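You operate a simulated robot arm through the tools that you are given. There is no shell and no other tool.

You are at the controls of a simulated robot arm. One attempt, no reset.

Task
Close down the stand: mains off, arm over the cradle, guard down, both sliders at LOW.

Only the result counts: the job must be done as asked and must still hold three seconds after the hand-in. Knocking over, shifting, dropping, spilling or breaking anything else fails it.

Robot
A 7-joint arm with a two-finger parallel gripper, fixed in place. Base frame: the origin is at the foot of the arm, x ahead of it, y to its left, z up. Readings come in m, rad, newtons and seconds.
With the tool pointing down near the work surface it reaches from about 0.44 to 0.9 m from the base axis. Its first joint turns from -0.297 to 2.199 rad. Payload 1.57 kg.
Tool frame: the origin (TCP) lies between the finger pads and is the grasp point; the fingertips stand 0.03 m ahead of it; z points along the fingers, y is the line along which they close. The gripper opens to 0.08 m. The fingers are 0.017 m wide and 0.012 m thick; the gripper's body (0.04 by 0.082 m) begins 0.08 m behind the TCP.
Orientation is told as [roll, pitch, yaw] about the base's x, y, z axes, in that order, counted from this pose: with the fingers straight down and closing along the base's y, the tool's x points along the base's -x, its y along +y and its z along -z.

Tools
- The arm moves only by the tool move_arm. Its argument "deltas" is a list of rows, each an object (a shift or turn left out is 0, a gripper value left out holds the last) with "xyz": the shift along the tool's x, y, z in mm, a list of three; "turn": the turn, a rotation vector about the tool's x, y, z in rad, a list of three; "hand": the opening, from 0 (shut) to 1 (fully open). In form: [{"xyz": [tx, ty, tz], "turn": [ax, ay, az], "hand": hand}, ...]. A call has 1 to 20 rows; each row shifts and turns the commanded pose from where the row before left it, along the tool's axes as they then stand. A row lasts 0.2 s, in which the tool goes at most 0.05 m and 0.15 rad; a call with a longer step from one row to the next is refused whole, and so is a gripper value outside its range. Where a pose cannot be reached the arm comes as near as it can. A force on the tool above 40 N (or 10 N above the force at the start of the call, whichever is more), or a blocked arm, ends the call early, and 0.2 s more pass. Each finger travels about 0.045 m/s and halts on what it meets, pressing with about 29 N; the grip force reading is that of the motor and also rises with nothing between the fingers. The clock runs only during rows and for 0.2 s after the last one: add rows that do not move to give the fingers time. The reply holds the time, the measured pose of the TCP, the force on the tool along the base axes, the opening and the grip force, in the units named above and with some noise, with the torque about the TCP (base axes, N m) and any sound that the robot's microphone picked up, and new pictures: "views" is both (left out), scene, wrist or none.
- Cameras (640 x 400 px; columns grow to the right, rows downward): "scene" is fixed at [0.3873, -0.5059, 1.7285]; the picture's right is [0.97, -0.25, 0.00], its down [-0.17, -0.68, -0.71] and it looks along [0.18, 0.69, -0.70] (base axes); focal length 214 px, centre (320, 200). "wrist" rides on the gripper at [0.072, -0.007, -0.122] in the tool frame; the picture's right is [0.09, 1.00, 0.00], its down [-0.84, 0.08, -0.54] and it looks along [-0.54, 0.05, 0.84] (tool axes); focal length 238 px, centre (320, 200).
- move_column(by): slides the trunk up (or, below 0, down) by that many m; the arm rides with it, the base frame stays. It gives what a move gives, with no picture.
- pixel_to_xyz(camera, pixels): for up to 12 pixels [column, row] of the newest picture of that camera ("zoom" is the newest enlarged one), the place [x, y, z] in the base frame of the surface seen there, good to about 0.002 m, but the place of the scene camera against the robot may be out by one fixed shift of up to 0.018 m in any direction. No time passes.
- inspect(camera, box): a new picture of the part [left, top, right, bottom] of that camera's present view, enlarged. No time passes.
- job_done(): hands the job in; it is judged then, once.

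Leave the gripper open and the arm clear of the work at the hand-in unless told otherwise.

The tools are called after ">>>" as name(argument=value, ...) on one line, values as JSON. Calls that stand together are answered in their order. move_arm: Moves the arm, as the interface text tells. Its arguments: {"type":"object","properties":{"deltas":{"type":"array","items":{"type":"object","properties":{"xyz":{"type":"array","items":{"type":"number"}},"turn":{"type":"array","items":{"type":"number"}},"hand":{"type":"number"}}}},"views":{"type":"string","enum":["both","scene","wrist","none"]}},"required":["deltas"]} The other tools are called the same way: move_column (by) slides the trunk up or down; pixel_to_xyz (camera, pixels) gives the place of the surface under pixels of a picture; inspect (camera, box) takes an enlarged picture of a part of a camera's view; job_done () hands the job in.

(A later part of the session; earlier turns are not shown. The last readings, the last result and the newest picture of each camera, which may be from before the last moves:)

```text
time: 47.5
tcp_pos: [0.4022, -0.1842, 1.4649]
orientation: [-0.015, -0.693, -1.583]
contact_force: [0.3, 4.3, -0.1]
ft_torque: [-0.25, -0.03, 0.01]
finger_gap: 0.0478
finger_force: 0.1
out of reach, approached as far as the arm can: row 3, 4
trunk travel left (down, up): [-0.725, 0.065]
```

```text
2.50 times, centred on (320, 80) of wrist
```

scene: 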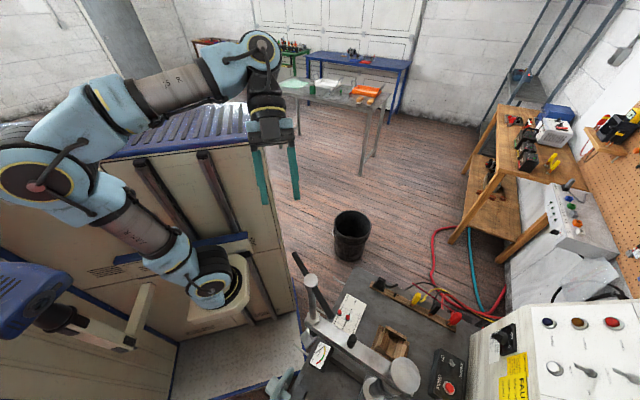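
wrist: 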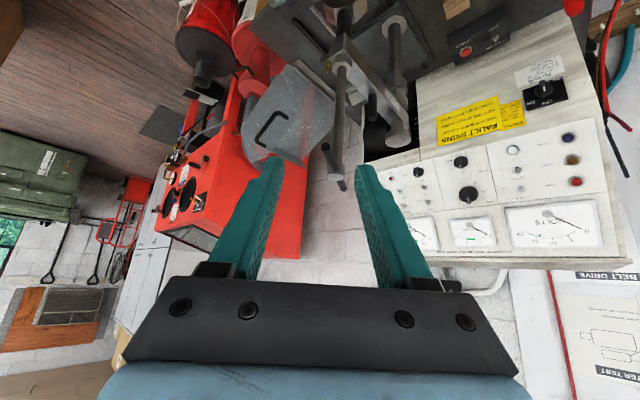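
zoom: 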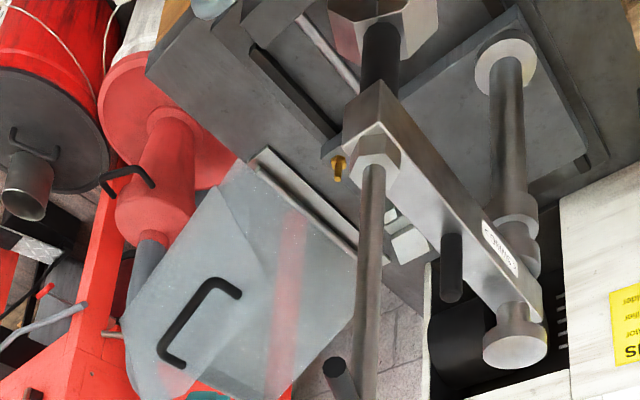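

I'm reading more points across the clear sheet to work out its shape.

>>> pixel_to_xyz(camera="zoom", pixels=[[345, 300], [310, 340], [270, 390], [330, 270], [290, 220], [260, 180], [225, 200], [240, 330], [265, 280], [215, 365], [135, 300], [150, 260]])

>>> pixel_to_xyz(camera="zoom", pixels=[[240, 290], [210, 280], [170, 350], [190, 385], [280, 320], [320, 310], [225, 230], [250, 250], [270, 200], [410, 245], [385, 215], [338, 165]])

```text
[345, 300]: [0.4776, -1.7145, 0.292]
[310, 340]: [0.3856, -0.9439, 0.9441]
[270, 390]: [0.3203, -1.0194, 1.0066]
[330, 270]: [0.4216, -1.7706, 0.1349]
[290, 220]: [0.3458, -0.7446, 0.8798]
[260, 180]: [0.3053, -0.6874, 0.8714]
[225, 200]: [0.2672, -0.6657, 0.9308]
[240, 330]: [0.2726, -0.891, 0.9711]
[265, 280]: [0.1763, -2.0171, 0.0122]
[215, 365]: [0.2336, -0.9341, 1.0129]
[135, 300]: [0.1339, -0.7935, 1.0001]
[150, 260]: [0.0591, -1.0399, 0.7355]
```

```text
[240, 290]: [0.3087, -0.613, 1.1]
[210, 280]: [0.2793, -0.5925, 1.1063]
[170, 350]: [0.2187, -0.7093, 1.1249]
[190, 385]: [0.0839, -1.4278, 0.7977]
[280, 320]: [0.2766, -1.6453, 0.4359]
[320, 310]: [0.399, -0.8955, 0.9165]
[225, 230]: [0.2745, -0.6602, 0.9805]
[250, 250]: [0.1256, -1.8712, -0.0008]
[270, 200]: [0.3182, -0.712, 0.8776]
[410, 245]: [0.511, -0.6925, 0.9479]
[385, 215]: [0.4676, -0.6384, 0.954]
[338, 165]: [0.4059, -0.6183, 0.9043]
```

The sheet is a wedge-shaped guard: main panel now 148° round, side panel and handle on the robot's side. The metal V-fixture near (0.48,-0.655) lies at r≈0.19 from the post, matching the arm's foot radius, so that is the cradle, at about 244°. Next I'll point the tool down (yaw -1.57, fingers closed) and go to the north side of the bar to push it counter-clockwise.

>>> move_arm(deltas=[{"turn": [0, 0.139, 0], "hand": 0}, {"turn": [0, 0.139, 0]}, {"turn": [0, 0.139, 0]}, {"turn": [0, 0.139, 0]}, {"turn": [0, 0.139, 0]}, {"xyz": [-10, 44, 15]}, {"xyz": [-10, 44, 15]}, {"xyz": [-10, 44, 15]}, {"xyz": [-10, 44, 15]}])

```text
time: 49.5
tcp_pos: [0.5783, -0.2291, 1.4007]
orientation: [-0.008, 0.003, -1.585]
contact_force: [-1.0, 0.2, 0.7]
ft_torque: [-0.03, -0.05, 0.01]
finger_gap: 0.0002
finger_force: 21.5
trunk travel left (down, up): [-0.725, 0.065]
```

scene: 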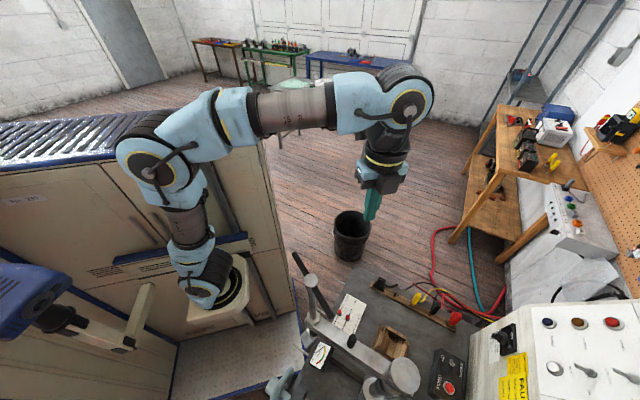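
wrist: 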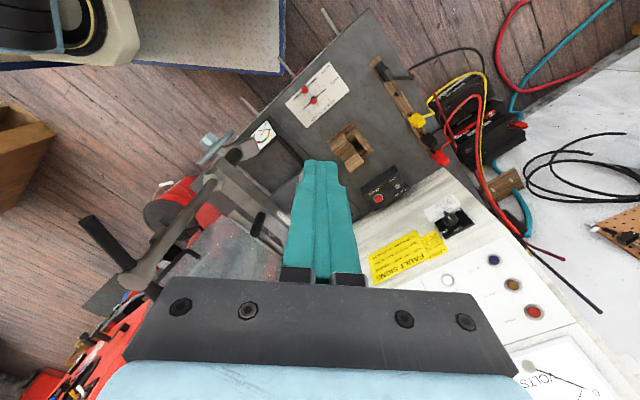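

Now toward -y to (0.578,-0.421) at z 1.33, then down to z≈1.203 on the bar's north-east side.

>>> move_arm(deltas=[{"xyz": [-38.4, 0, 14]}, {"xyz": [-38.4, 0, 14]}, {"xyz": [-38.4, 0, 14]}, {"xyz": [-38.4, 0, 14]}, {"xyz": [-38.4, 0, 14]}])

```text
time: 50.7
tcp_pos: [0.5767, -0.4194, 1.3295]
orientation: [-0.011, 0.004, -1.583]
contact_force: [-0.4, 0.3, 0.1]
ft_torque: [-0.03, 0.02, 0.03]
finger_gap: 0.0
finger_force: 21.0
trunk travel left (down, up): [-0.725, 0.065]
```

scene: 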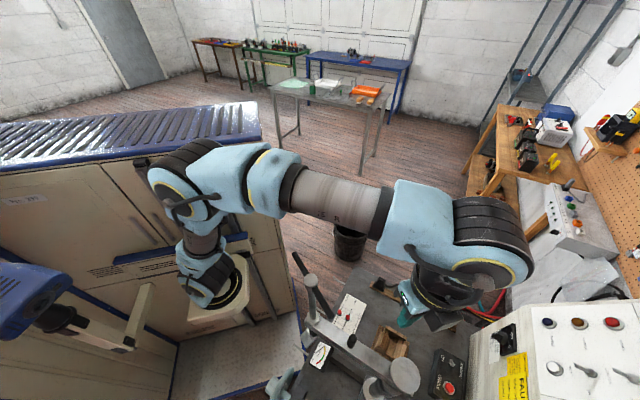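
wrist: 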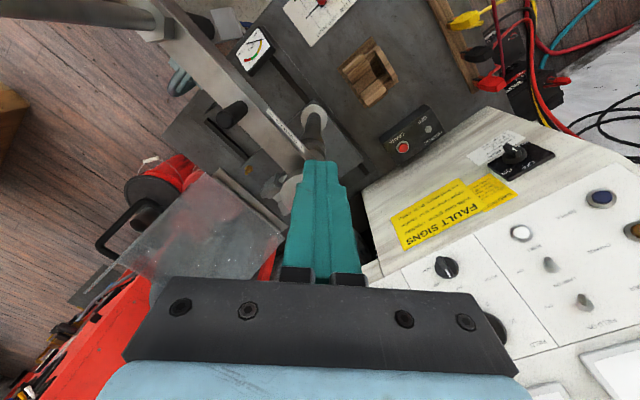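

The finger is over the gap beside the bar. Descending 127 mm.

>>> move_arm(deltas=[{"xyz": [0, 0, 32]}, {"xyz": [0, 0, 32]}, {"xyz": [0, 0, 32]}, {"xyz": [0, 0, 31]}])

>>> inspect(camera="scene", box=[280, 220, 520, 400])

```text
time: 51.7
tcp_pos: [0.5767, -0.4212, 1.2039]
orientation: [-0.009, 0.003, -1.583]
contact_force: [-0.8, -0.1, 0.8]
ft_torque: [0.01, -0.03, 0.01]
finger_gap: 0.0001
finger_force: 21.1
trunk travel left (down, up): [-0.725, 0.065]
```

scene: 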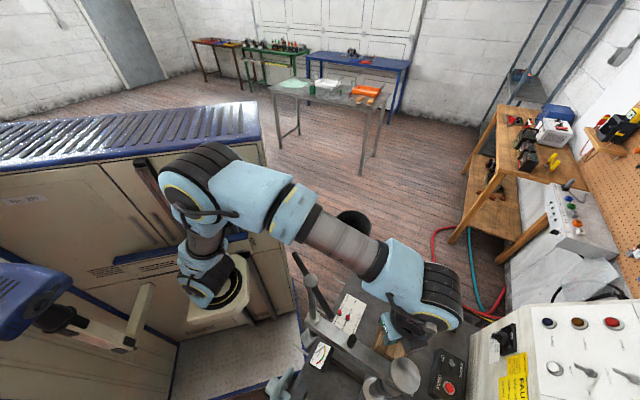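
wrist: 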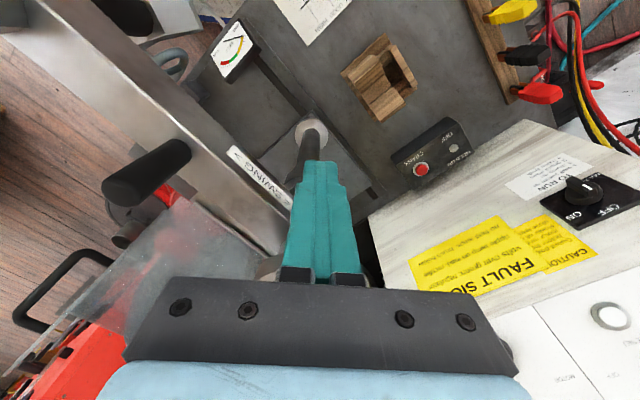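

```text
2.22 times, centred on (400, 310) of scene
```

zoom: 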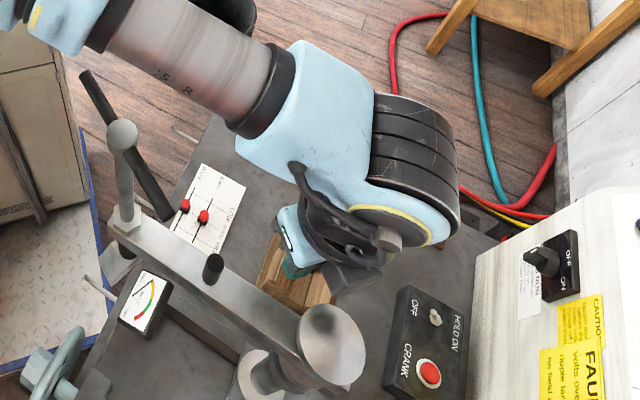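

The T-bar is well clear of the wrist. I'm pushing the bar counter-clockwise along its arc to about 190°.

>>> move_arm(deltas=[{"xyz": [1, -9.2, 0]}, {"xyz": [1, -9.2, 0]}, {"xyz": [1, -9.2, 0]}, {"xyz": [-3, -7.2, 0]}, {"xyz": [-3, -7.2, 0]}, {"xyz": [-3, -7.1, 0]}, {"xyz": [-5.3, -5.9, 0]}, {"xyz": [-5.3, -5.8, 0]}, {"xyz": [-5.3, -5.8, 0]}, {"xyz": [-7, -3.5, 0]}, {"xyz": [-7, -3.5, 0]}, {"xyz": [-7, -3.5, 0]}])

```text
time: 54.3
tcp_pos: [0.4974, -0.4629, 1.2017]
orientation: [-0.012, 0.003, -1.585]
contact_force: [0.2, 0.1, -0.2]
ft_torque: [0.0, 0.0, 0.0]
finger_gap: 0.0001
finger_force: 20.8
trunk travel left (down, up): [-0.725, 0.065]
```

scene: 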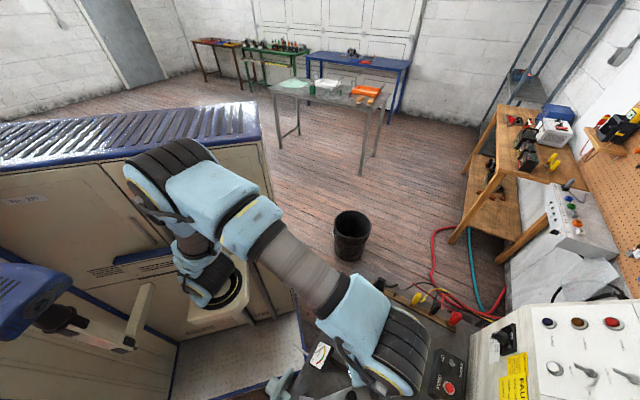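
wrist: 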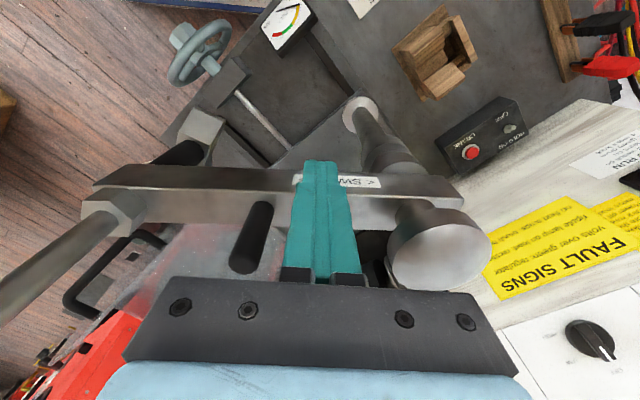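

Force is near zero and the bar follows. I'll continue to about 230°.

>>> move_arm(deltas=[{"xyz": [-7.8, -0.5, 0]}, {"xyz": [-7.8, -0.5, 0]}, {"xyz": [-7.8, 0, 0]}, {"xyz": [-7.8, 1.7, 0]}, {"xyz": [-7.8, 1.7, 0]}, {"xyz": [-7.6, 1.8, 0]}])

>>> inspect(camera="wrist", box=[60, 60, 440, 300])

```text
time: 55.7
tcp_pos: [0.4987, -0.5107, 1.2014]
orientation: [-0.011, 0.002, -1.585]
contact_force: [-0.7, 0.0, 0.4]
ft_torque: [-0.01, 0.04, 0.0]
finger_gap: 0.0
finger_force: 21.1
trunk travel left (down, up): [-0.725, 0.065]
```

scene: 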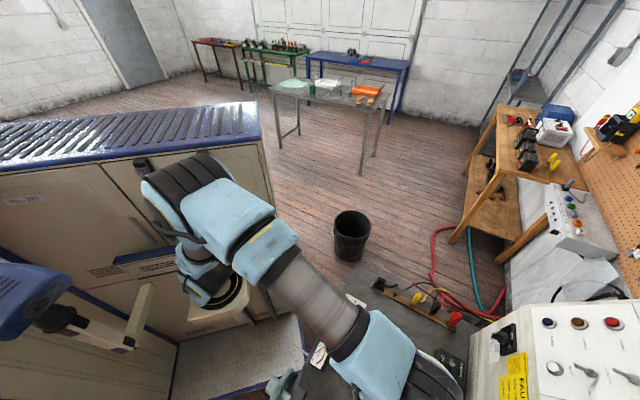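
wrist: 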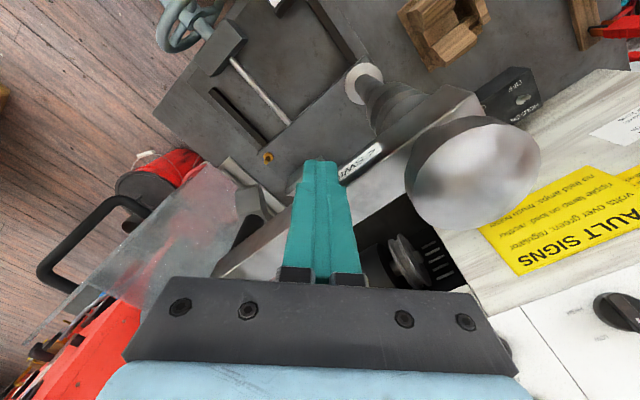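

```text
1.67 times, centred on (250, 180) of wrist
```

zoom: 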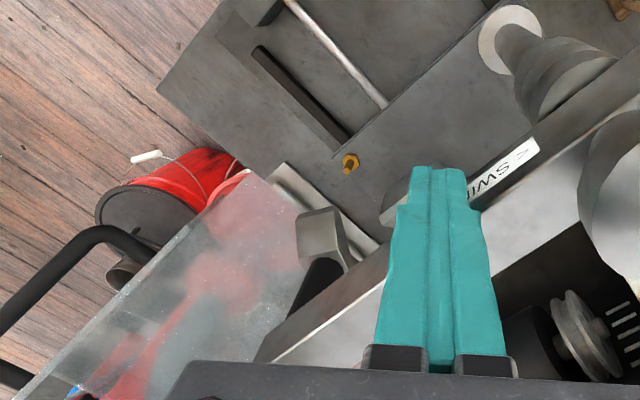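

I'm checking that the guard hasn't been touched, and reading the foot's position.

>>> pixel_to_xyz(camera="wrist", pixels=[[120, 205], [50, 275], [90, 225], [245, 205], [250, 230], [215, 170], [268, 157], [290, 165], [440, 150], [240, 270], [290, 235]])

```text
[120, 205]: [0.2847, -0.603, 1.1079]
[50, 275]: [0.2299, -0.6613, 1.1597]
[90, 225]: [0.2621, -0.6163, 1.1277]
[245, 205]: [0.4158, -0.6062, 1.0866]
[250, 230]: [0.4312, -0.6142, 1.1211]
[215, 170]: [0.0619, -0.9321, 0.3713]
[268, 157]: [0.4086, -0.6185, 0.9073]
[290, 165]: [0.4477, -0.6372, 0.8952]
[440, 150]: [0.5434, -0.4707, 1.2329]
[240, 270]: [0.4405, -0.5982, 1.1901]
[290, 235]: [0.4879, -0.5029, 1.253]
```

The guard is unmoved, and the foot is at about 228°. I'll back off the bar, rise, and shift right to see the cradle and measure its centre.

>>> move_arm(deltas=[{"xyz": [7, -8, 0]}, {"xyz": [0, 0, -42]}, {"xyz": [0, 0, -42]}, {"xyz": [0, 0, -42]}, {"xyz": [0, 40, 0]}, {"xyz": [0, 40, 0]}, {"xyz": [0, 30, 0]}])

>>> inspect(camera="wrist", box=[180, 20, 420, 200])

```text
time: 57.3
tcp_pos: [0.6029, -0.5029, 1.3276]
orientation: [-0.008, 0.003, -1.584]
contact_force: [0.5, -0.7, 0.5]
ft_torque: [0.01, -0.03, -0.02]
finger_gap: 0.0
finger_force: 21.6
trunk travel left (down, up): [-0.725, 0.065]
```

scene: 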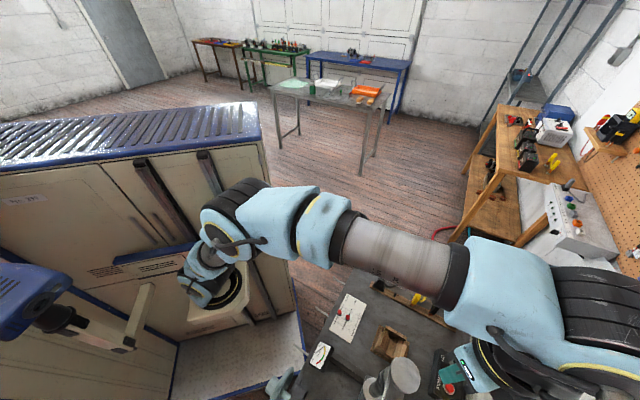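
wrist: 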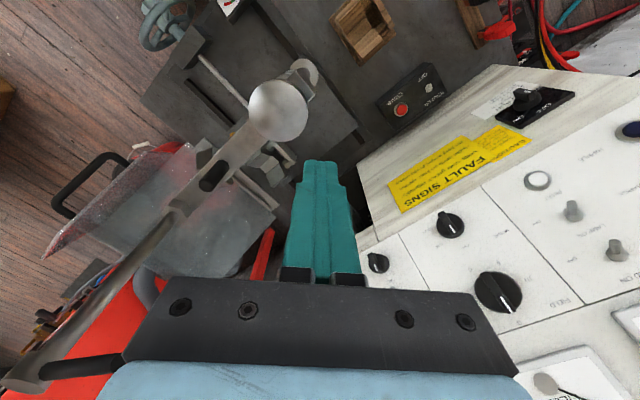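

```text
2.22 times, centred on (300, 110) of wrist
```

zoom: 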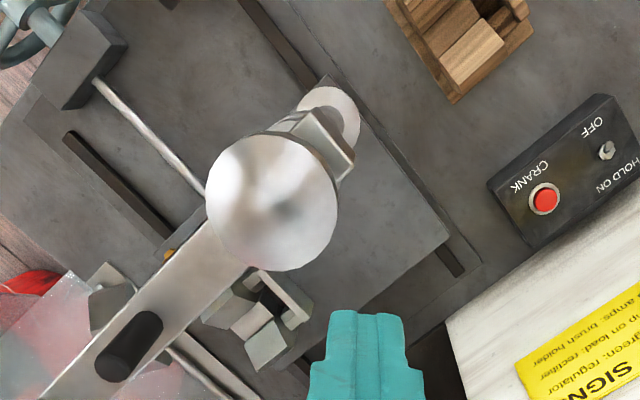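

The cradle's jaws appear around zoom (262,315). I'm reading its corners.

>>> pixel_to_xyz(camera="zoom", pixels=[[270, 345], [300, 312], [285, 275], [235, 300], [215, 318], [250, 365], [262, 318], [250, 325], [305, 325], [255, 285], [285, 365], [240, 285]])

```text
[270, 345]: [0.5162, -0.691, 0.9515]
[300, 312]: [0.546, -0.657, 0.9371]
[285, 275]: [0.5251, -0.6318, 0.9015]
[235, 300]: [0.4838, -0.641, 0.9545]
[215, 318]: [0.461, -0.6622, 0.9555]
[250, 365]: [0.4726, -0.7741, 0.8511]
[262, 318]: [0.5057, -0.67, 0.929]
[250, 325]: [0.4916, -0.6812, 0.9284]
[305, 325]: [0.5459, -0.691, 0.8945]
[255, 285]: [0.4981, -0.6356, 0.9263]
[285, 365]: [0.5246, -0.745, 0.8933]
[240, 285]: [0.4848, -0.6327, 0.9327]
```

The cradle's centre is (0.499,-0.665), i.e. r=0.192 at 250°, which agrees well with the arm's foot radius. I'm returning to the bar's north-west side and pushing from 228° to about 248°.

>>> move_arm(deltas=[{"xyz": [0, -40, 0]}, {"xyz": [0, -40, 0]}, {"xyz": [0, -31, 0]}, {"xyz": [0, 0, 42]}, {"xyz": [0, 0, 42]}, {"xyz": [0, 0, 42]}, {"xyz": [-5, 9, 0]}, {"xyz": [-6.2, 3.1, 0]}, {"xyz": [-6.2, 3.1, 0]}, {"xyz": [-3.9, 2.8, 0]}, {"xyz": [-3.9, 2.8, 0]}, {}], views="wrist")

>>> pixel_to_xyz(camera="wrist", pixels=[[270, 250], [265, 270], [460, 130]])

```text
time: 59.9
tcp_pos: [0.5117, -0.5282, 1.2015]
orientation: [-0.009, 0.005, -1.585]
contact_force: [1.1, 0.6, 0.1]
ft_torque: [0.0, 0.0, 0.02]
finger_gap: 0.0
finger_force: 21.2
trunk travel left (down, up): [-0.725, 0.065]
```

wrist: 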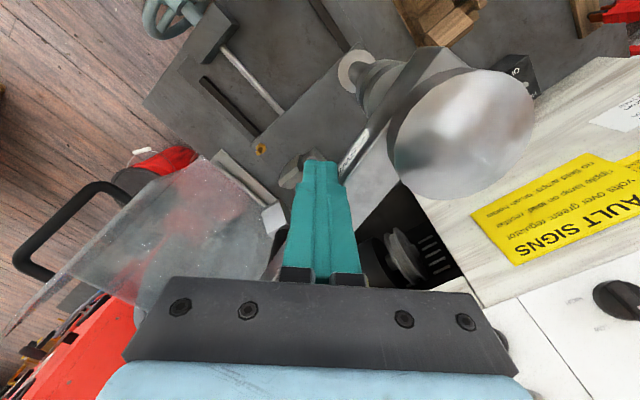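

```text
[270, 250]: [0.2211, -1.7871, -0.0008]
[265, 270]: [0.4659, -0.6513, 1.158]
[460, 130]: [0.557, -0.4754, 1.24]
```

Now back off again, rise and shift right to measure where the arm stands.

>>> move_arm(deltas=[{"xyz": [4, -10, 0]}, {"xyz": [0, 0, -42]}, {"xyz": [0, 0, -42]}, {"xyz": [0, 0, -42]}, {"xyz": [5, 40, 0]}, {"xyz": [5, 40, 0]}, {"xyz": [5, 25, 0]}], views="wrist")

>>> inspect(camera="wrist", box=[140, 60, 380, 260])

```text
time: 61.5
tcp_pos: [0.6089, -0.5092, 1.3272]
orientation: [-0.009, 0.003, -1.584]
contact_force: [-0.9, 0.7, -0.7]
ft_torque: [-0.02, -0.04, 0.02]
finger_gap: 0.0
finger_force: 21.0
trunk travel left (down, up): [-0.725, 0.065]
```

wrist: 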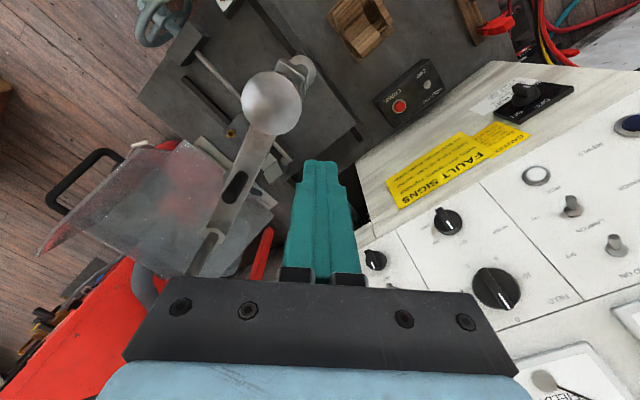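

```text
2.00 times, centred on (260, 160) of wrist
```

zoom: 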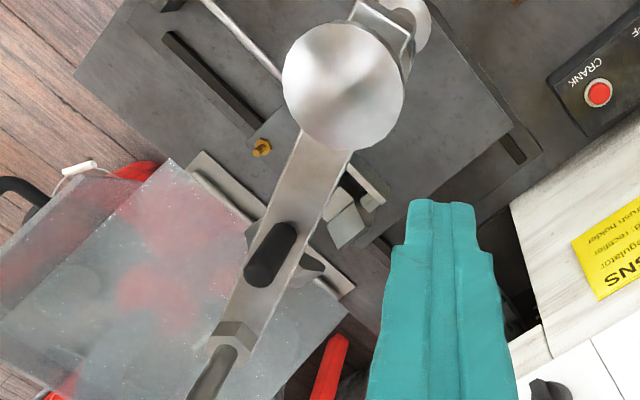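

>>> pixel_to_xyz(camera="zoom", pixels=[[345, 85], [258, 275], [235, 295], [278, 300], [320, 180], [228, 345], [240, 328], [315, 265], [210, 380], [290, 180], [345, 215], [360, 235]])

```text
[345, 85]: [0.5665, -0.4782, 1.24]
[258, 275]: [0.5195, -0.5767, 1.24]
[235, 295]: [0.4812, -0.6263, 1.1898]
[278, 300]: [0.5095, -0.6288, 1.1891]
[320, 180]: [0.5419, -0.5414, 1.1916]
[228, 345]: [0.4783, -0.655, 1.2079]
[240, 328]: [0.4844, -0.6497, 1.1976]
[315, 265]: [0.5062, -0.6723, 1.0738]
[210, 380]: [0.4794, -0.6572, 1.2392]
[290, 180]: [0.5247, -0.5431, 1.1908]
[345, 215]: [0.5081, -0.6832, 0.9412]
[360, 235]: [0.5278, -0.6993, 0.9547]
```

The arm stands at 244.5°; the cradle is at 250°. One more small push of about 5.5° using the same route.

>>> move_arm(deltas=[{"xyz": [-5, -25, 0]}, {"xyz": [-5, -40, 0]}, {"xyz": [-5, -41, 0]}, {"xyz": [0, 0, 42]}, {"xyz": [0, 0, 42]}, {"xyz": [0, 0, 42]}, {"xyz": [-4, 9, 0]}, {"xyz": [-2.5, 3, 0]}, {"xyz": [-2.5, 2.5, 0]}, {}], views="none")

```text
time: 63.7
tcp_pos: [0.5163, -0.5321, 1.2001]
orientation: [-0.01, 0.003, -1.583]
contact_force: [-0.4, 0.0, -0.3]
ft_torque: [-0.01, -0.02, -0.01]
finger_gap: 0.0
finger_force: 21.1
trunk travel left (down, up): [-0.725, 0.065]
```

>>> move_arm(deltas=[{"xyz": [4, -10, 0]}, {"xyz": [0, 0, -42]}, {"xyz": [0, 0, -42]}, {"xyz": [0, 0, -42]}, {"xyz": [6, 40, 0]}, {"xyz": [6, 40, 0]}, {"xyz": [6, 25, 0]}])

>>> inspect(camera="wrist", box=[140, 60, 380, 260])

```text
time: 65.3
tcp_pos: [0.6105, -0.5121, 1.3277]
orientation: [-0.007, 0.004, -1.587]
contact_force: [-0.9, -0.4, 0.5]
ft_torque: [-0.03, -0.03, -0.03]
finger_gap: 0.0
finger_force: 21.4
trunk travel left (down, up): [-0.725, 0.065]
```

scene: 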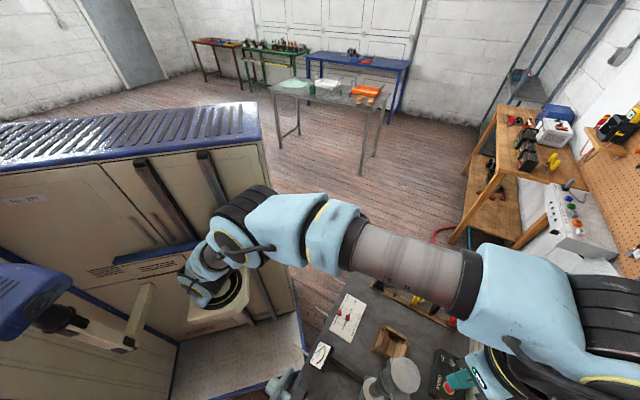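
wrist: 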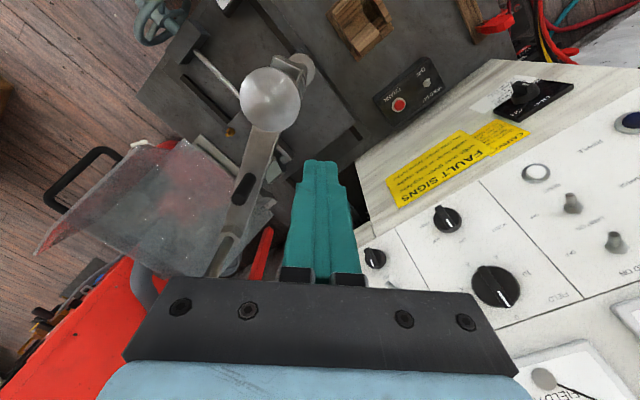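

```text
2.00 times, centred on (260, 160) of wrist
```

zoom: 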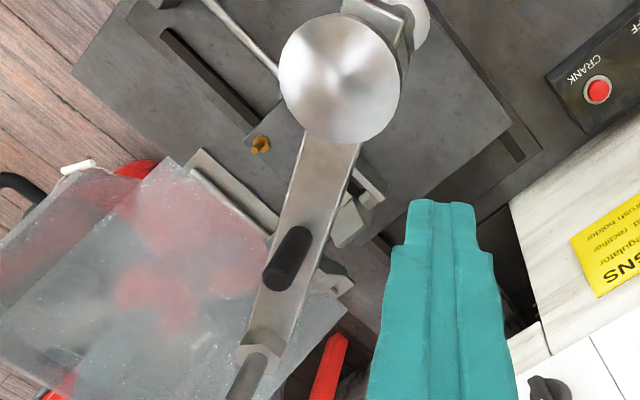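

>>> pixel_to_xyz(camera="zoom", pixels=[[340, 78], [280, 280], [262, 350], [245, 385], [258, 310], [298, 310], [300, 170], [350, 180], [335, 285], [270, 330], [345, 205], [365, 215]])

```text
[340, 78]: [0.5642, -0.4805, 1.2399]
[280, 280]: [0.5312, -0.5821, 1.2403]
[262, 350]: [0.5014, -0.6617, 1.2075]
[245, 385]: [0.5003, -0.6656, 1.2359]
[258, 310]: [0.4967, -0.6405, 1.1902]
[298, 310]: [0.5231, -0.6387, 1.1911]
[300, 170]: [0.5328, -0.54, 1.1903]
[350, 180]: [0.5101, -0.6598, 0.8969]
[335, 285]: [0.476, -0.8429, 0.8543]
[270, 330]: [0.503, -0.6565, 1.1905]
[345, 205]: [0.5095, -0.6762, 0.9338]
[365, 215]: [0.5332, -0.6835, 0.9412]
```

The foot now sits at (0.4985,-0.670), over the cradle centre (0.499,-0.665), at 250.8°. The arm is done.

Next is the guard. Its handle bar (midpoint 0.250,-0.630,1.139) stands 35 mm off the side panel. With the tool vertical and closing along the hinge direction (yaw +0.785), I can pinch the bar and let it pivot in the pads as the guard turns. I'll move away from the arm and set that yaw.

>>> move_arm(deltas=[{"xyz": [6, -40, -8]}, {"xyz": [6, -40, -8]}, {"xyz": [6, -40, -8]}, {"xyz": [6, -40, -8]}, {"xyz": [6, -40, -8]}, {"turn": [0, 0, -0.15]}, {"turn": [0, 0, -0.15]}, {"turn": [0, 0, -0.15]}, {"turn": [0, 0, -0.15]}, {"turn": [0, 0, -0.15]}, {"turn": [0, 0, -0.15]}, {"turn": [0, 0, -0.15]}, {"turn": [0, 0, -0.15]}, {"turn": [0, 0, -0.15]}, {"turn": [0, 0, -0.15]}, {"turn": [0, 0, -0.15]}, {"turn": [0, 0, -0.15]}, {"turn": [0, 0, -0.15]}, {"turn": [0, 0, -0.15]}, {"turn": [0, 0, -0.15]}])

```text
time: 69.5
tcp_pos: [0.4132, -0.479, 1.3688]
orientation: [0.009, 0.006, 0.668]
contact_force: [0.0, -1.7, 0.1]
ft_torque: [0.01, 0.02, -0.01]
finger_gap: 0.0
finger_force: 20.9
trunk travel left (down, up): [-0.725, 0.065]
```

scene: 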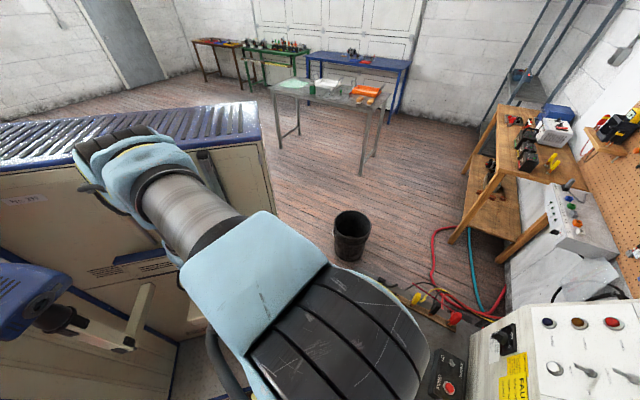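
wrist: 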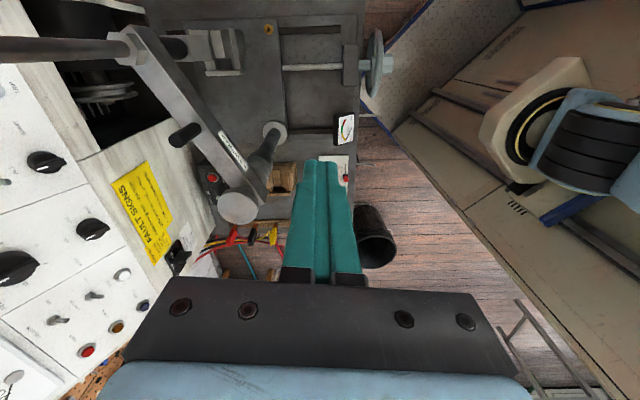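

That worked. I'm finishing the yaw and moving over the handle at height 1.33.

>>> move_arm(deltas=[{"turn": [0, 0, -0.117]}, {"xyz": [44.5, 1.8, 8], "hand": 0.4}, {"xyz": [44.5, 1.8, 8]}, {"xyz": [44.5, 1.8, 8]}, {"xyz": [44.5, 1.8, 8]}, {"xyz": [44.5, 1.8, 8]}])

```text
time: 70.9
tcp_pos: [0.2478, -0.6264, 1.3321]
orientation: [0.008, 0.004, 0.782]
contact_force: [0.3, 0.8, 0.8]
ft_torque: [-0.01, 0.05, -0.01]
finger_gap: 0.0322
finger_force: 0.0
trunk travel left (down, up): [-0.725, 0.065]
```

scene: 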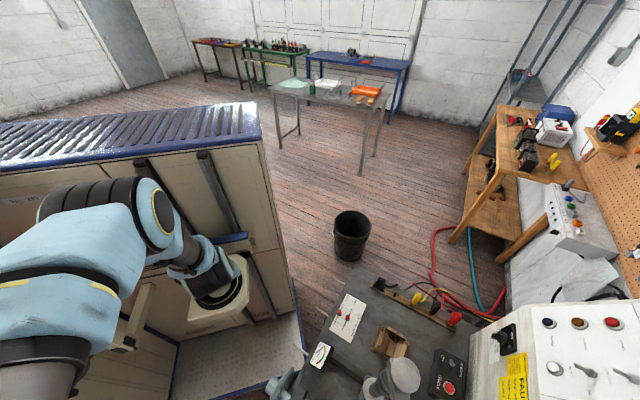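
wrist: 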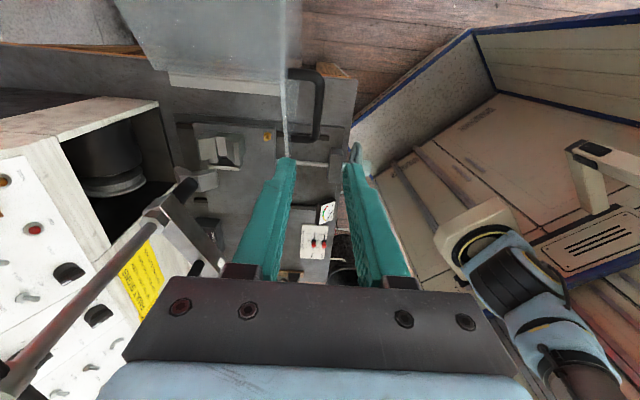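

The handle bracket shows at (318,105), standing off the side panel seen edge-on at (286,110). I'm measuring both.

>>> inspect(camera="wrist", box=[240, 40, 380, 180])

>>> pixel_to_xyz(camera="wrist", pixels=[[319, 105], [319, 85], [318, 128], [300, 73], [300, 136], [284, 100], [284, 140], [284, 60]])

```text
2.86 times, centred on (310, 110) of wrist
```

zoom: 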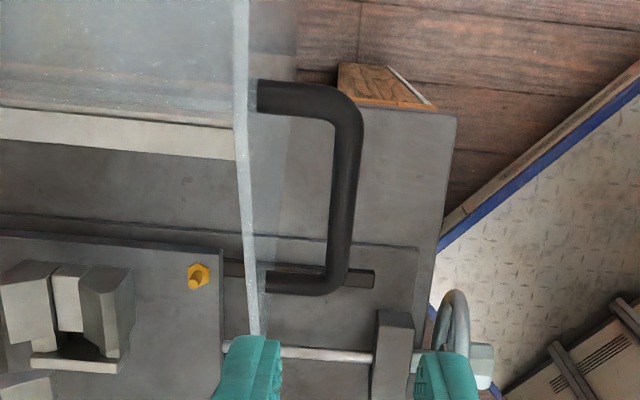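

```text
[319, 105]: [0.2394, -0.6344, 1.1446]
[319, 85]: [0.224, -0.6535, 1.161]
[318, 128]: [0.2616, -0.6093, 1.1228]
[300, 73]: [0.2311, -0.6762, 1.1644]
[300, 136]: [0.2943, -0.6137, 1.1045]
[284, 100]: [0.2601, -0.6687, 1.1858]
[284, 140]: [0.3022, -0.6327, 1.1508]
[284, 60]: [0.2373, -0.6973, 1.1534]
```

The bar's centre is u=-0.27, v=0.618, z≈1.133, with the panel at v=0.657. The inner finger fits in the 32 mm gap with the gripper at 32 mm. I'm descending over the bar.

>>> move_arm(deltas=[{"xyz": [1, -0.7, 40], "hand": 0.4}, {"xyz": [1, -0.7, 40]}, {"xyz": [1, -0.7, 40]}, {"xyz": [0.5, -0.4, 39]}, {"xyz": [0.5, -0.4, 20]}], views="wrist")

>>> inspect(camera="wrist", box=[220, 60, 420, 220])

```text
time: 72.1
tcp_pos: [0.2443, -0.6333, 1.1503]
orientation: [0.008, 0.004, 0.782]
contact_force: [-0.2, 0.1, 0.0]
ft_torque: [0.04, 0.0, 0.01]
finger_gap: 0.0321
finger_force: 0.1
trunk travel left (down, up): [-0.725, 0.065]
```

wrist: 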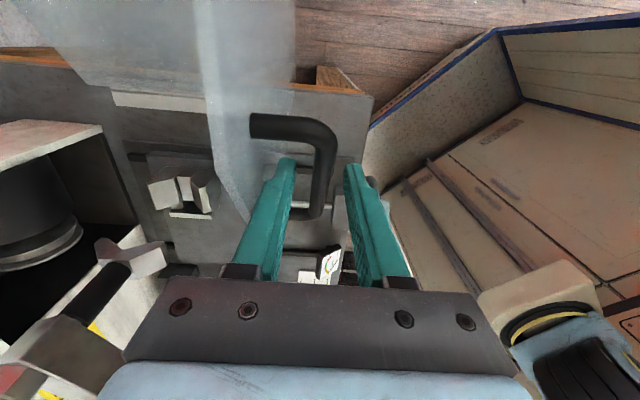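

```text
2.50 times, centred on (320, 140) of wrist
```

zoom: 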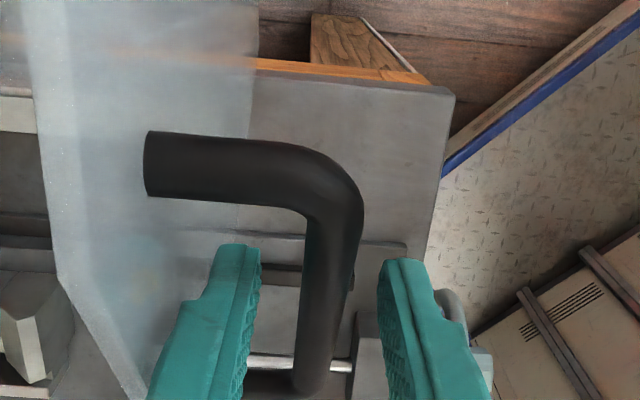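

The bar is between the fingers. I'll go 15 mm lower and close.

>>> move_arm(deltas=[{"xyz": [0, 0, 15]}, {"hand": 0}, {"hand": 0}, {"hand": 0}, {"hand": 0}], views="wrist")

```text
time: 73.3
tcp_pos: [0.2437, -0.6336, 1.1367]
orientation: [0.012, 0.003, 0.781]
contact_force: [-4.6, 5.8, -3.1]
ft_torque: [0.11, 0.16, 0.38]
finger_gap: 0.0119
finger_force: 29.3
trunk travel left (down, up): [-0.725, 0.065]
```

wrist: 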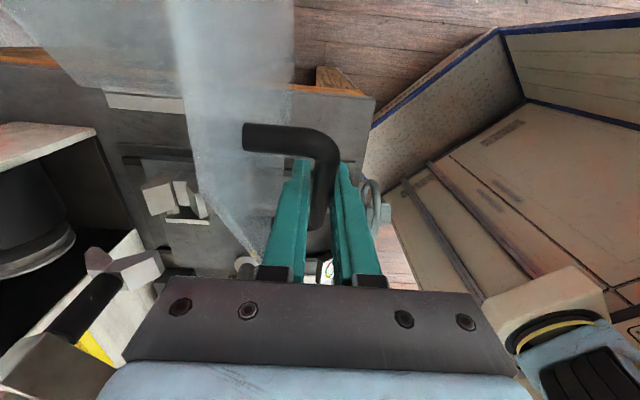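

I've got it: the bar is 12 mm thick and firmly held. Now I'll swing the guard about its hinge (u=-0.255, z=0.856), turning the tool with it: three rows of 5° first, watching the force.

>>> move_arm(deltas=[{"xyz": [0, 1.5, 0], "hand": 0}, {"xyz": [-12.3, 0, -0.4], "turn": [0, 0.0436, 0]}, {"xyz": [-12.3, 0, -0.4], "turn": [0, 0.0436, 0]}, {"xyz": [-12.3, 0, -0.4], "turn": [0, 0.0436, 0]}, {"xyz": [-12.3, 0, -0.4], "turn": [0, 0.0436, 0]}, {"xyz": [-12.3, 0, -0.4], "turn": [0, 0.0436, 0]}, {"xyz": [-12.3, 0, -0.4], "turn": [0, 0.0436, 0]}])

```text
time: 74.9
tcp_pos: [0.2959, -0.58, 1.1284]
orientation: [0.01, 0.266, 0.783]
contact_force: [-2.3, -2.8, -10.3]
ft_torque: [0.31, 0.13, 0.32]
finger_gap: 0.0122
finger_force: 29.3
trunk travel left (down, up): [-0.725, 0.065]
```

scene: 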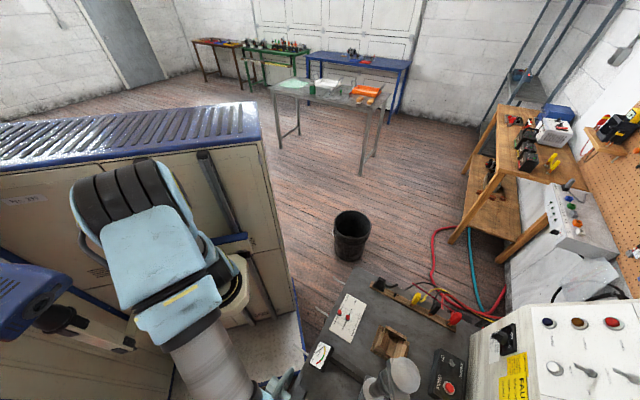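
wrist: 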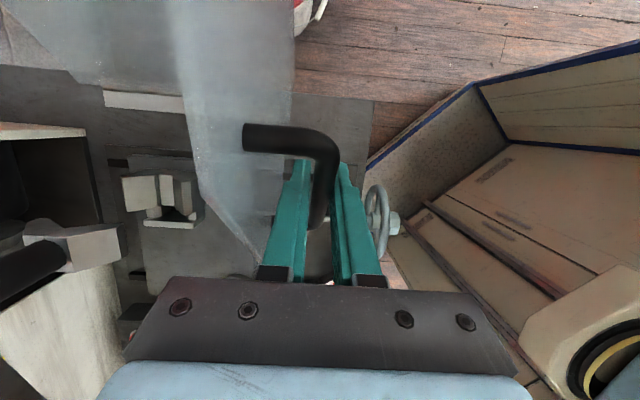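

The guard follows with low forces. I'll continue another 15°.

>>> move_arm(deltas=[{"xyz": [-12.2, 0, 0.3], "turn": [0, 0.0436, 0], "hand": 0}, {"xyz": [-12.2, 0, 0.3], "turn": [0, 0.0436, 0]}, {"xyz": [-12.2, 0, 0.3], "turn": [0, 0.0436, 0]}, {"xyz": [-12.2, 0, 0.2], "turn": [0, 0.0436, 0]}, {"xyz": [-12.2, 0, 0], "turn": [0, 0.0436, 0]}, {"xyz": [-12.2, 0, 0], "turn": [0, 0.0436, 0]}])

```text
time: 76.3
tcp_pos: [0.342, -0.5338, 1.1025]
orientation: [0.01, 0.527, 0.786]
contact_force: [-6.0, -1.0, -6.9]
ft_torque: [0.24, 0.2, 0.2]
finger_gap: 0.0122
finger_force: 29.5
trunk travel left (down, up): [-0.725, 0.065]
```

scene: 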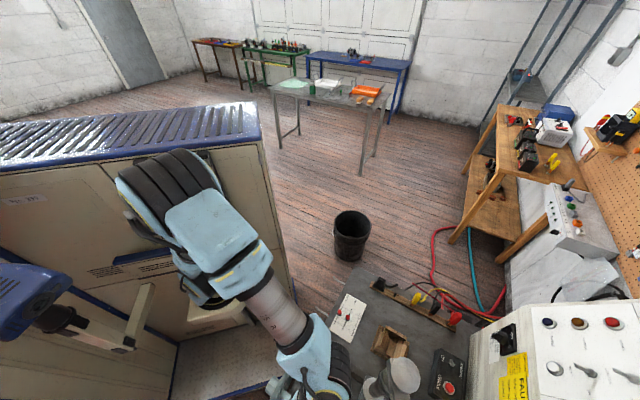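
wrist: 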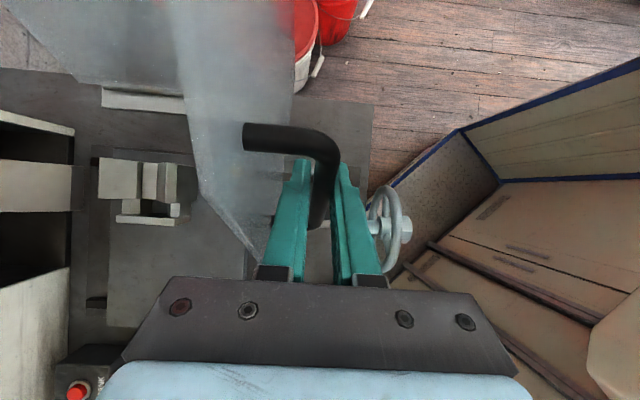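

30° done. I'll continue another 15°.

>>> move_arm(deltas=[{"xyz": [-12, 0, 0], "turn": [0, 0.0436, 0], "hand": 0}, {"xyz": [-12, 0, 0], "turn": [0, 0.0436, 0]}, {"xyz": [-12, 0, 0], "turn": [0, 0.0436, 0]}, {"xyz": [-12, 0, 0], "turn": [0, 0.0436, 0]}, {"xyz": [-12, 0, 0], "turn": [0, 0.0436, 0]}, {"xyz": [-12, 0, 0], "turn": [0, 0.0436, 0]}])

>>> inspect(camera="scene", box=[250, 290, 440, 400])

```text
time: 77.7
tcp_pos: [0.3842, -0.4927, 1.062]
orientation: [0.014, 0.79, 0.79]
contact_force: [-21.0, 12.3, -5.7]
ft_torque: [0.14, 0.06, 0.09]
finger_gap: 0.0121
finger_force: 28.9
trunk travel left (down, up): [-0.725, 0.065]
```

scene: 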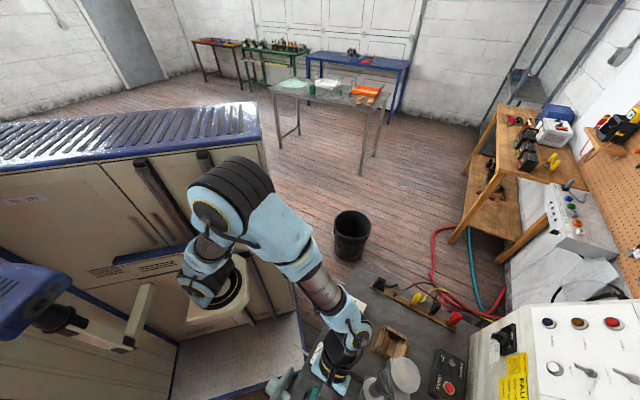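
wrist: 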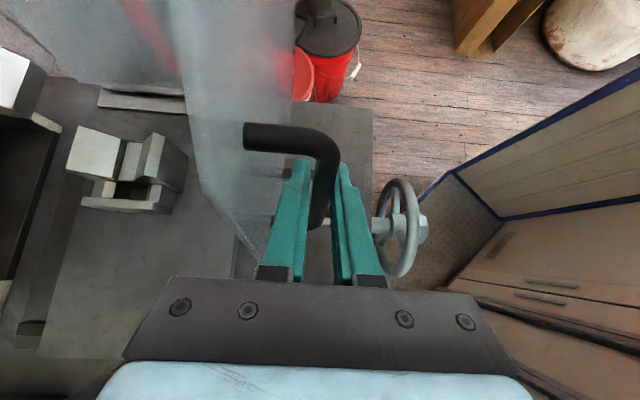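

```text
3.37 times, centred on (345, 345) of scene
```

zoom: 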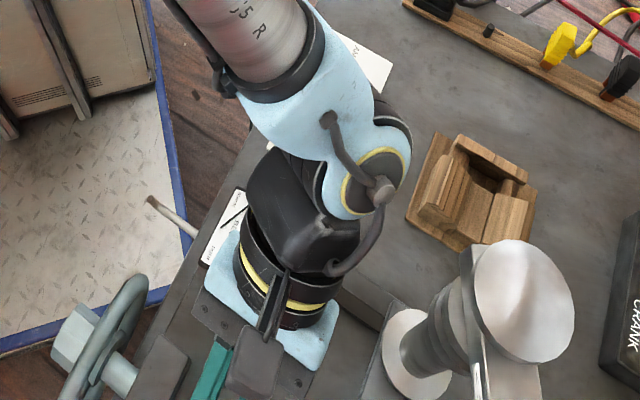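

45° done. There's now 23 N sideways along the hinge, so the handle drifts slightly toward the robot. I'll ease the tool that way (+y) while continuing.

>>> move_arm(deltas=[{"xyz": [0, 3, 0], "hand": 0}, {"xyz": [-11.9, 0.5, 0], "turn": [0, 0.0436, 0]}, {"xyz": [-11.9, 0.5, 0], "turn": [0, 0.0436, 0]}, {"xyz": [-11.9, 0.5, 0], "turn": [0, 0.0436, 0]}])

```text
time: 78.7
tcp_pos: [0.4017, -0.4746, 1.0338]
orientation: [0.009, 0.919, 0.796]
contact_force: [15.4, -32.3, -8.7]
ft_torque: [0.41, 0.42, 0.04]
finger_gap: 0.0118
finger_force: 29.2
trunk travel left (down, up): [-0.725, 0.065]
```

scene: 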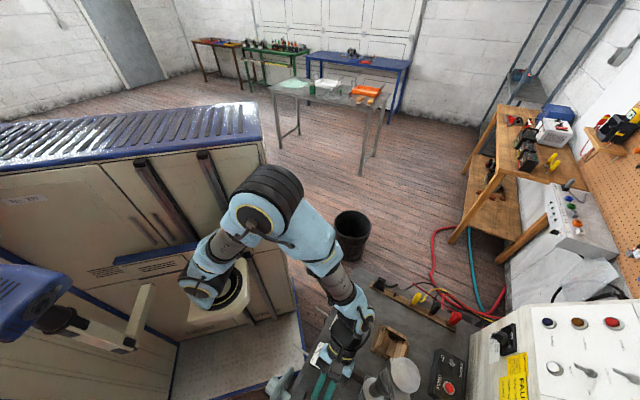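
wrist: 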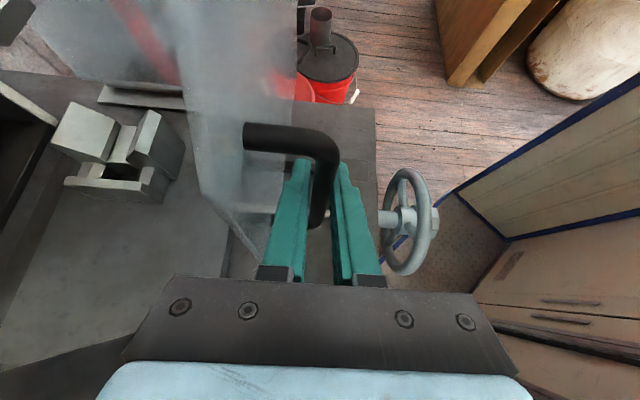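

I over-corrected (+34 N the other way), so I'll shift back 2.8 mm and go on in small steps.

>>> move_arm(deltas=[{"xyz": [0, -2.8, 0], "hand": 0}, {"xyz": [-12, 0, 0], "turn": [0, 0.0436, 0]}, {"xyz": [-12, 0, 0], "turn": [0, 0.0436, 0]}])

```text
time: 79.5
tcp_pos: [0.4103, -0.4655, 1.0157]
orientation: [0.011, 1.01, 0.794]
contact_force: [21.3, -29.5, 21.8]
ft_torque: [0.54, 0.1, -0.01]
finger_gap: 0.0121
finger_force: 28.8
trunk travel left (down, up): [-0.725, 0.065]
```

scene: 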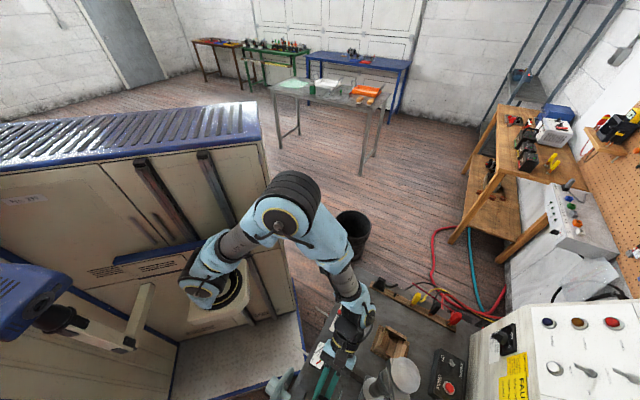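
wrist: 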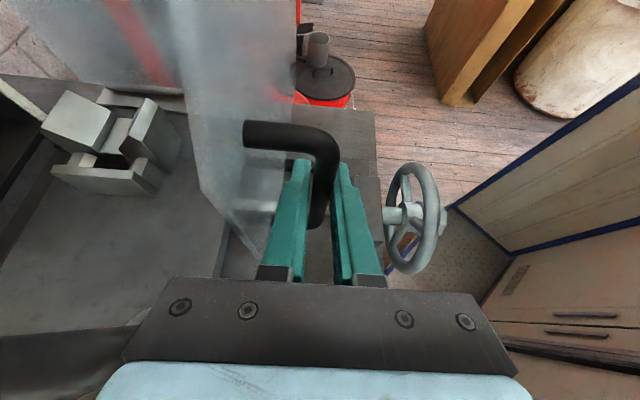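

Upward force has appeared (+22 N in z), which may mean the guard is meeting its closed stop. I'll look at the guard's geometry before pushing further.

>>> inspect(camera="wrist", box=[0, 0, 320, 280])

>>> pixel_to_xyz(camera="wrist", pixels=[[205, 190], [240, 235], [235, 60], [180, 30], [60, 30], [100, 70], [190, 90], [262, 262], [150, 60], [280, 60], [20, 70], [230, 150]])

>>> inspect(camera="scene", box=[250, 300, 420, 400])

```text
1.43 times, centred on (160, 140) of wrist
```

zoom: 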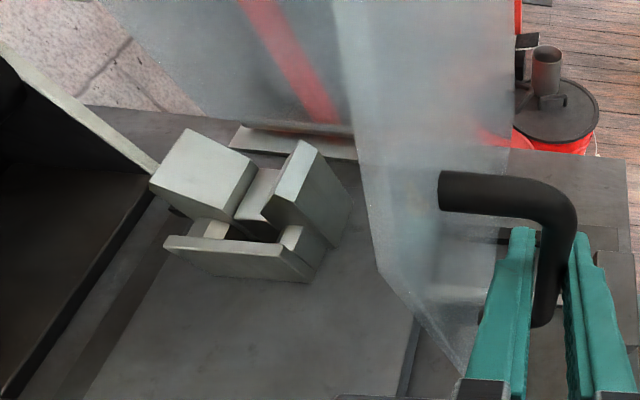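

```text
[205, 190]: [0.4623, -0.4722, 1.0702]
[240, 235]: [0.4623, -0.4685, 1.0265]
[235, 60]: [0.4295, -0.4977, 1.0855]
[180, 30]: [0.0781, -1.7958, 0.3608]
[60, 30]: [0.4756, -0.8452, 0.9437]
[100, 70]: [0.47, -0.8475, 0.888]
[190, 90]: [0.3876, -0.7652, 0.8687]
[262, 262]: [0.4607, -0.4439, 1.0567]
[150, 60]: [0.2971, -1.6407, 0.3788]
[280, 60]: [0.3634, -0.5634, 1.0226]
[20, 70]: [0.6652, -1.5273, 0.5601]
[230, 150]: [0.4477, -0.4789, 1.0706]
```

```text
3.76 times, centred on (335, 350) of scene
```

zoom: 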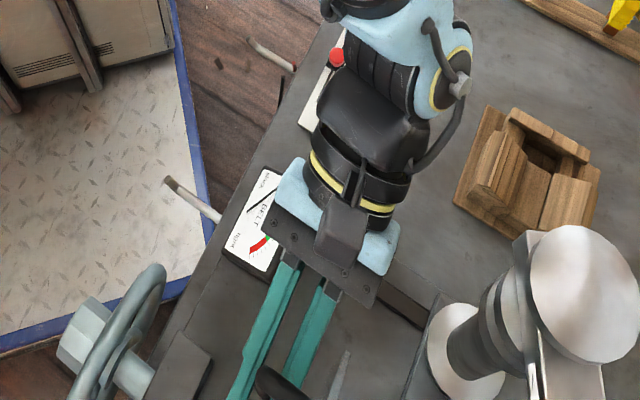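

The panel's top edge is now level, its front edge upright, the main panel vertical and the handle upright, so this is the closed position. The resistance is the stop. I'll relieve the sideways force and press a few mm more to confirm.

>>> move_arm(deltas=[{"xyz": [0, -2, 0], "hand": 0}, {"xyz": [0, -1, 0]}, {"xyz": [-4, 0, 0]}], views="none")

```text
time: 80.3
tcp_pos: [0.4122, -0.4652, 1.0111]
orientation: [0.02, 1.009, 0.795]
contact_force: [3.8, -13.8, 22.5]
ft_torque: [-0.01, 0.22, 0.01]
finger_gap: 0.0119
finger_force: 29.0
trunk travel left (down, up): [-0.725, 0.065]
```

It moved another degree at the same force, so the stop isn't certain. I'll push another 5°, watching.

>>> move_arm(deltas=[{"xyz": [-6, -0.5, 0], "turn": [0, 0.022, 0], "hand": 0}, {"xyz": [-6, -0.5, 0], "turn": [0, 0.022, 0]}], views="none")

```text
time: 80.9
tcp_pos: [0.4163, -0.4605, 0.9996]
orientation: [0.023, 1.055, 0.799]
contact_force: [-14.4, -8.2, 16.2]
ft_torque: [-0.22, 0.33, -0.01]
finger_gap: 0.0116
finger_force: 28.2
trunk travel left (down, up): [-0.725, 0.065]
```

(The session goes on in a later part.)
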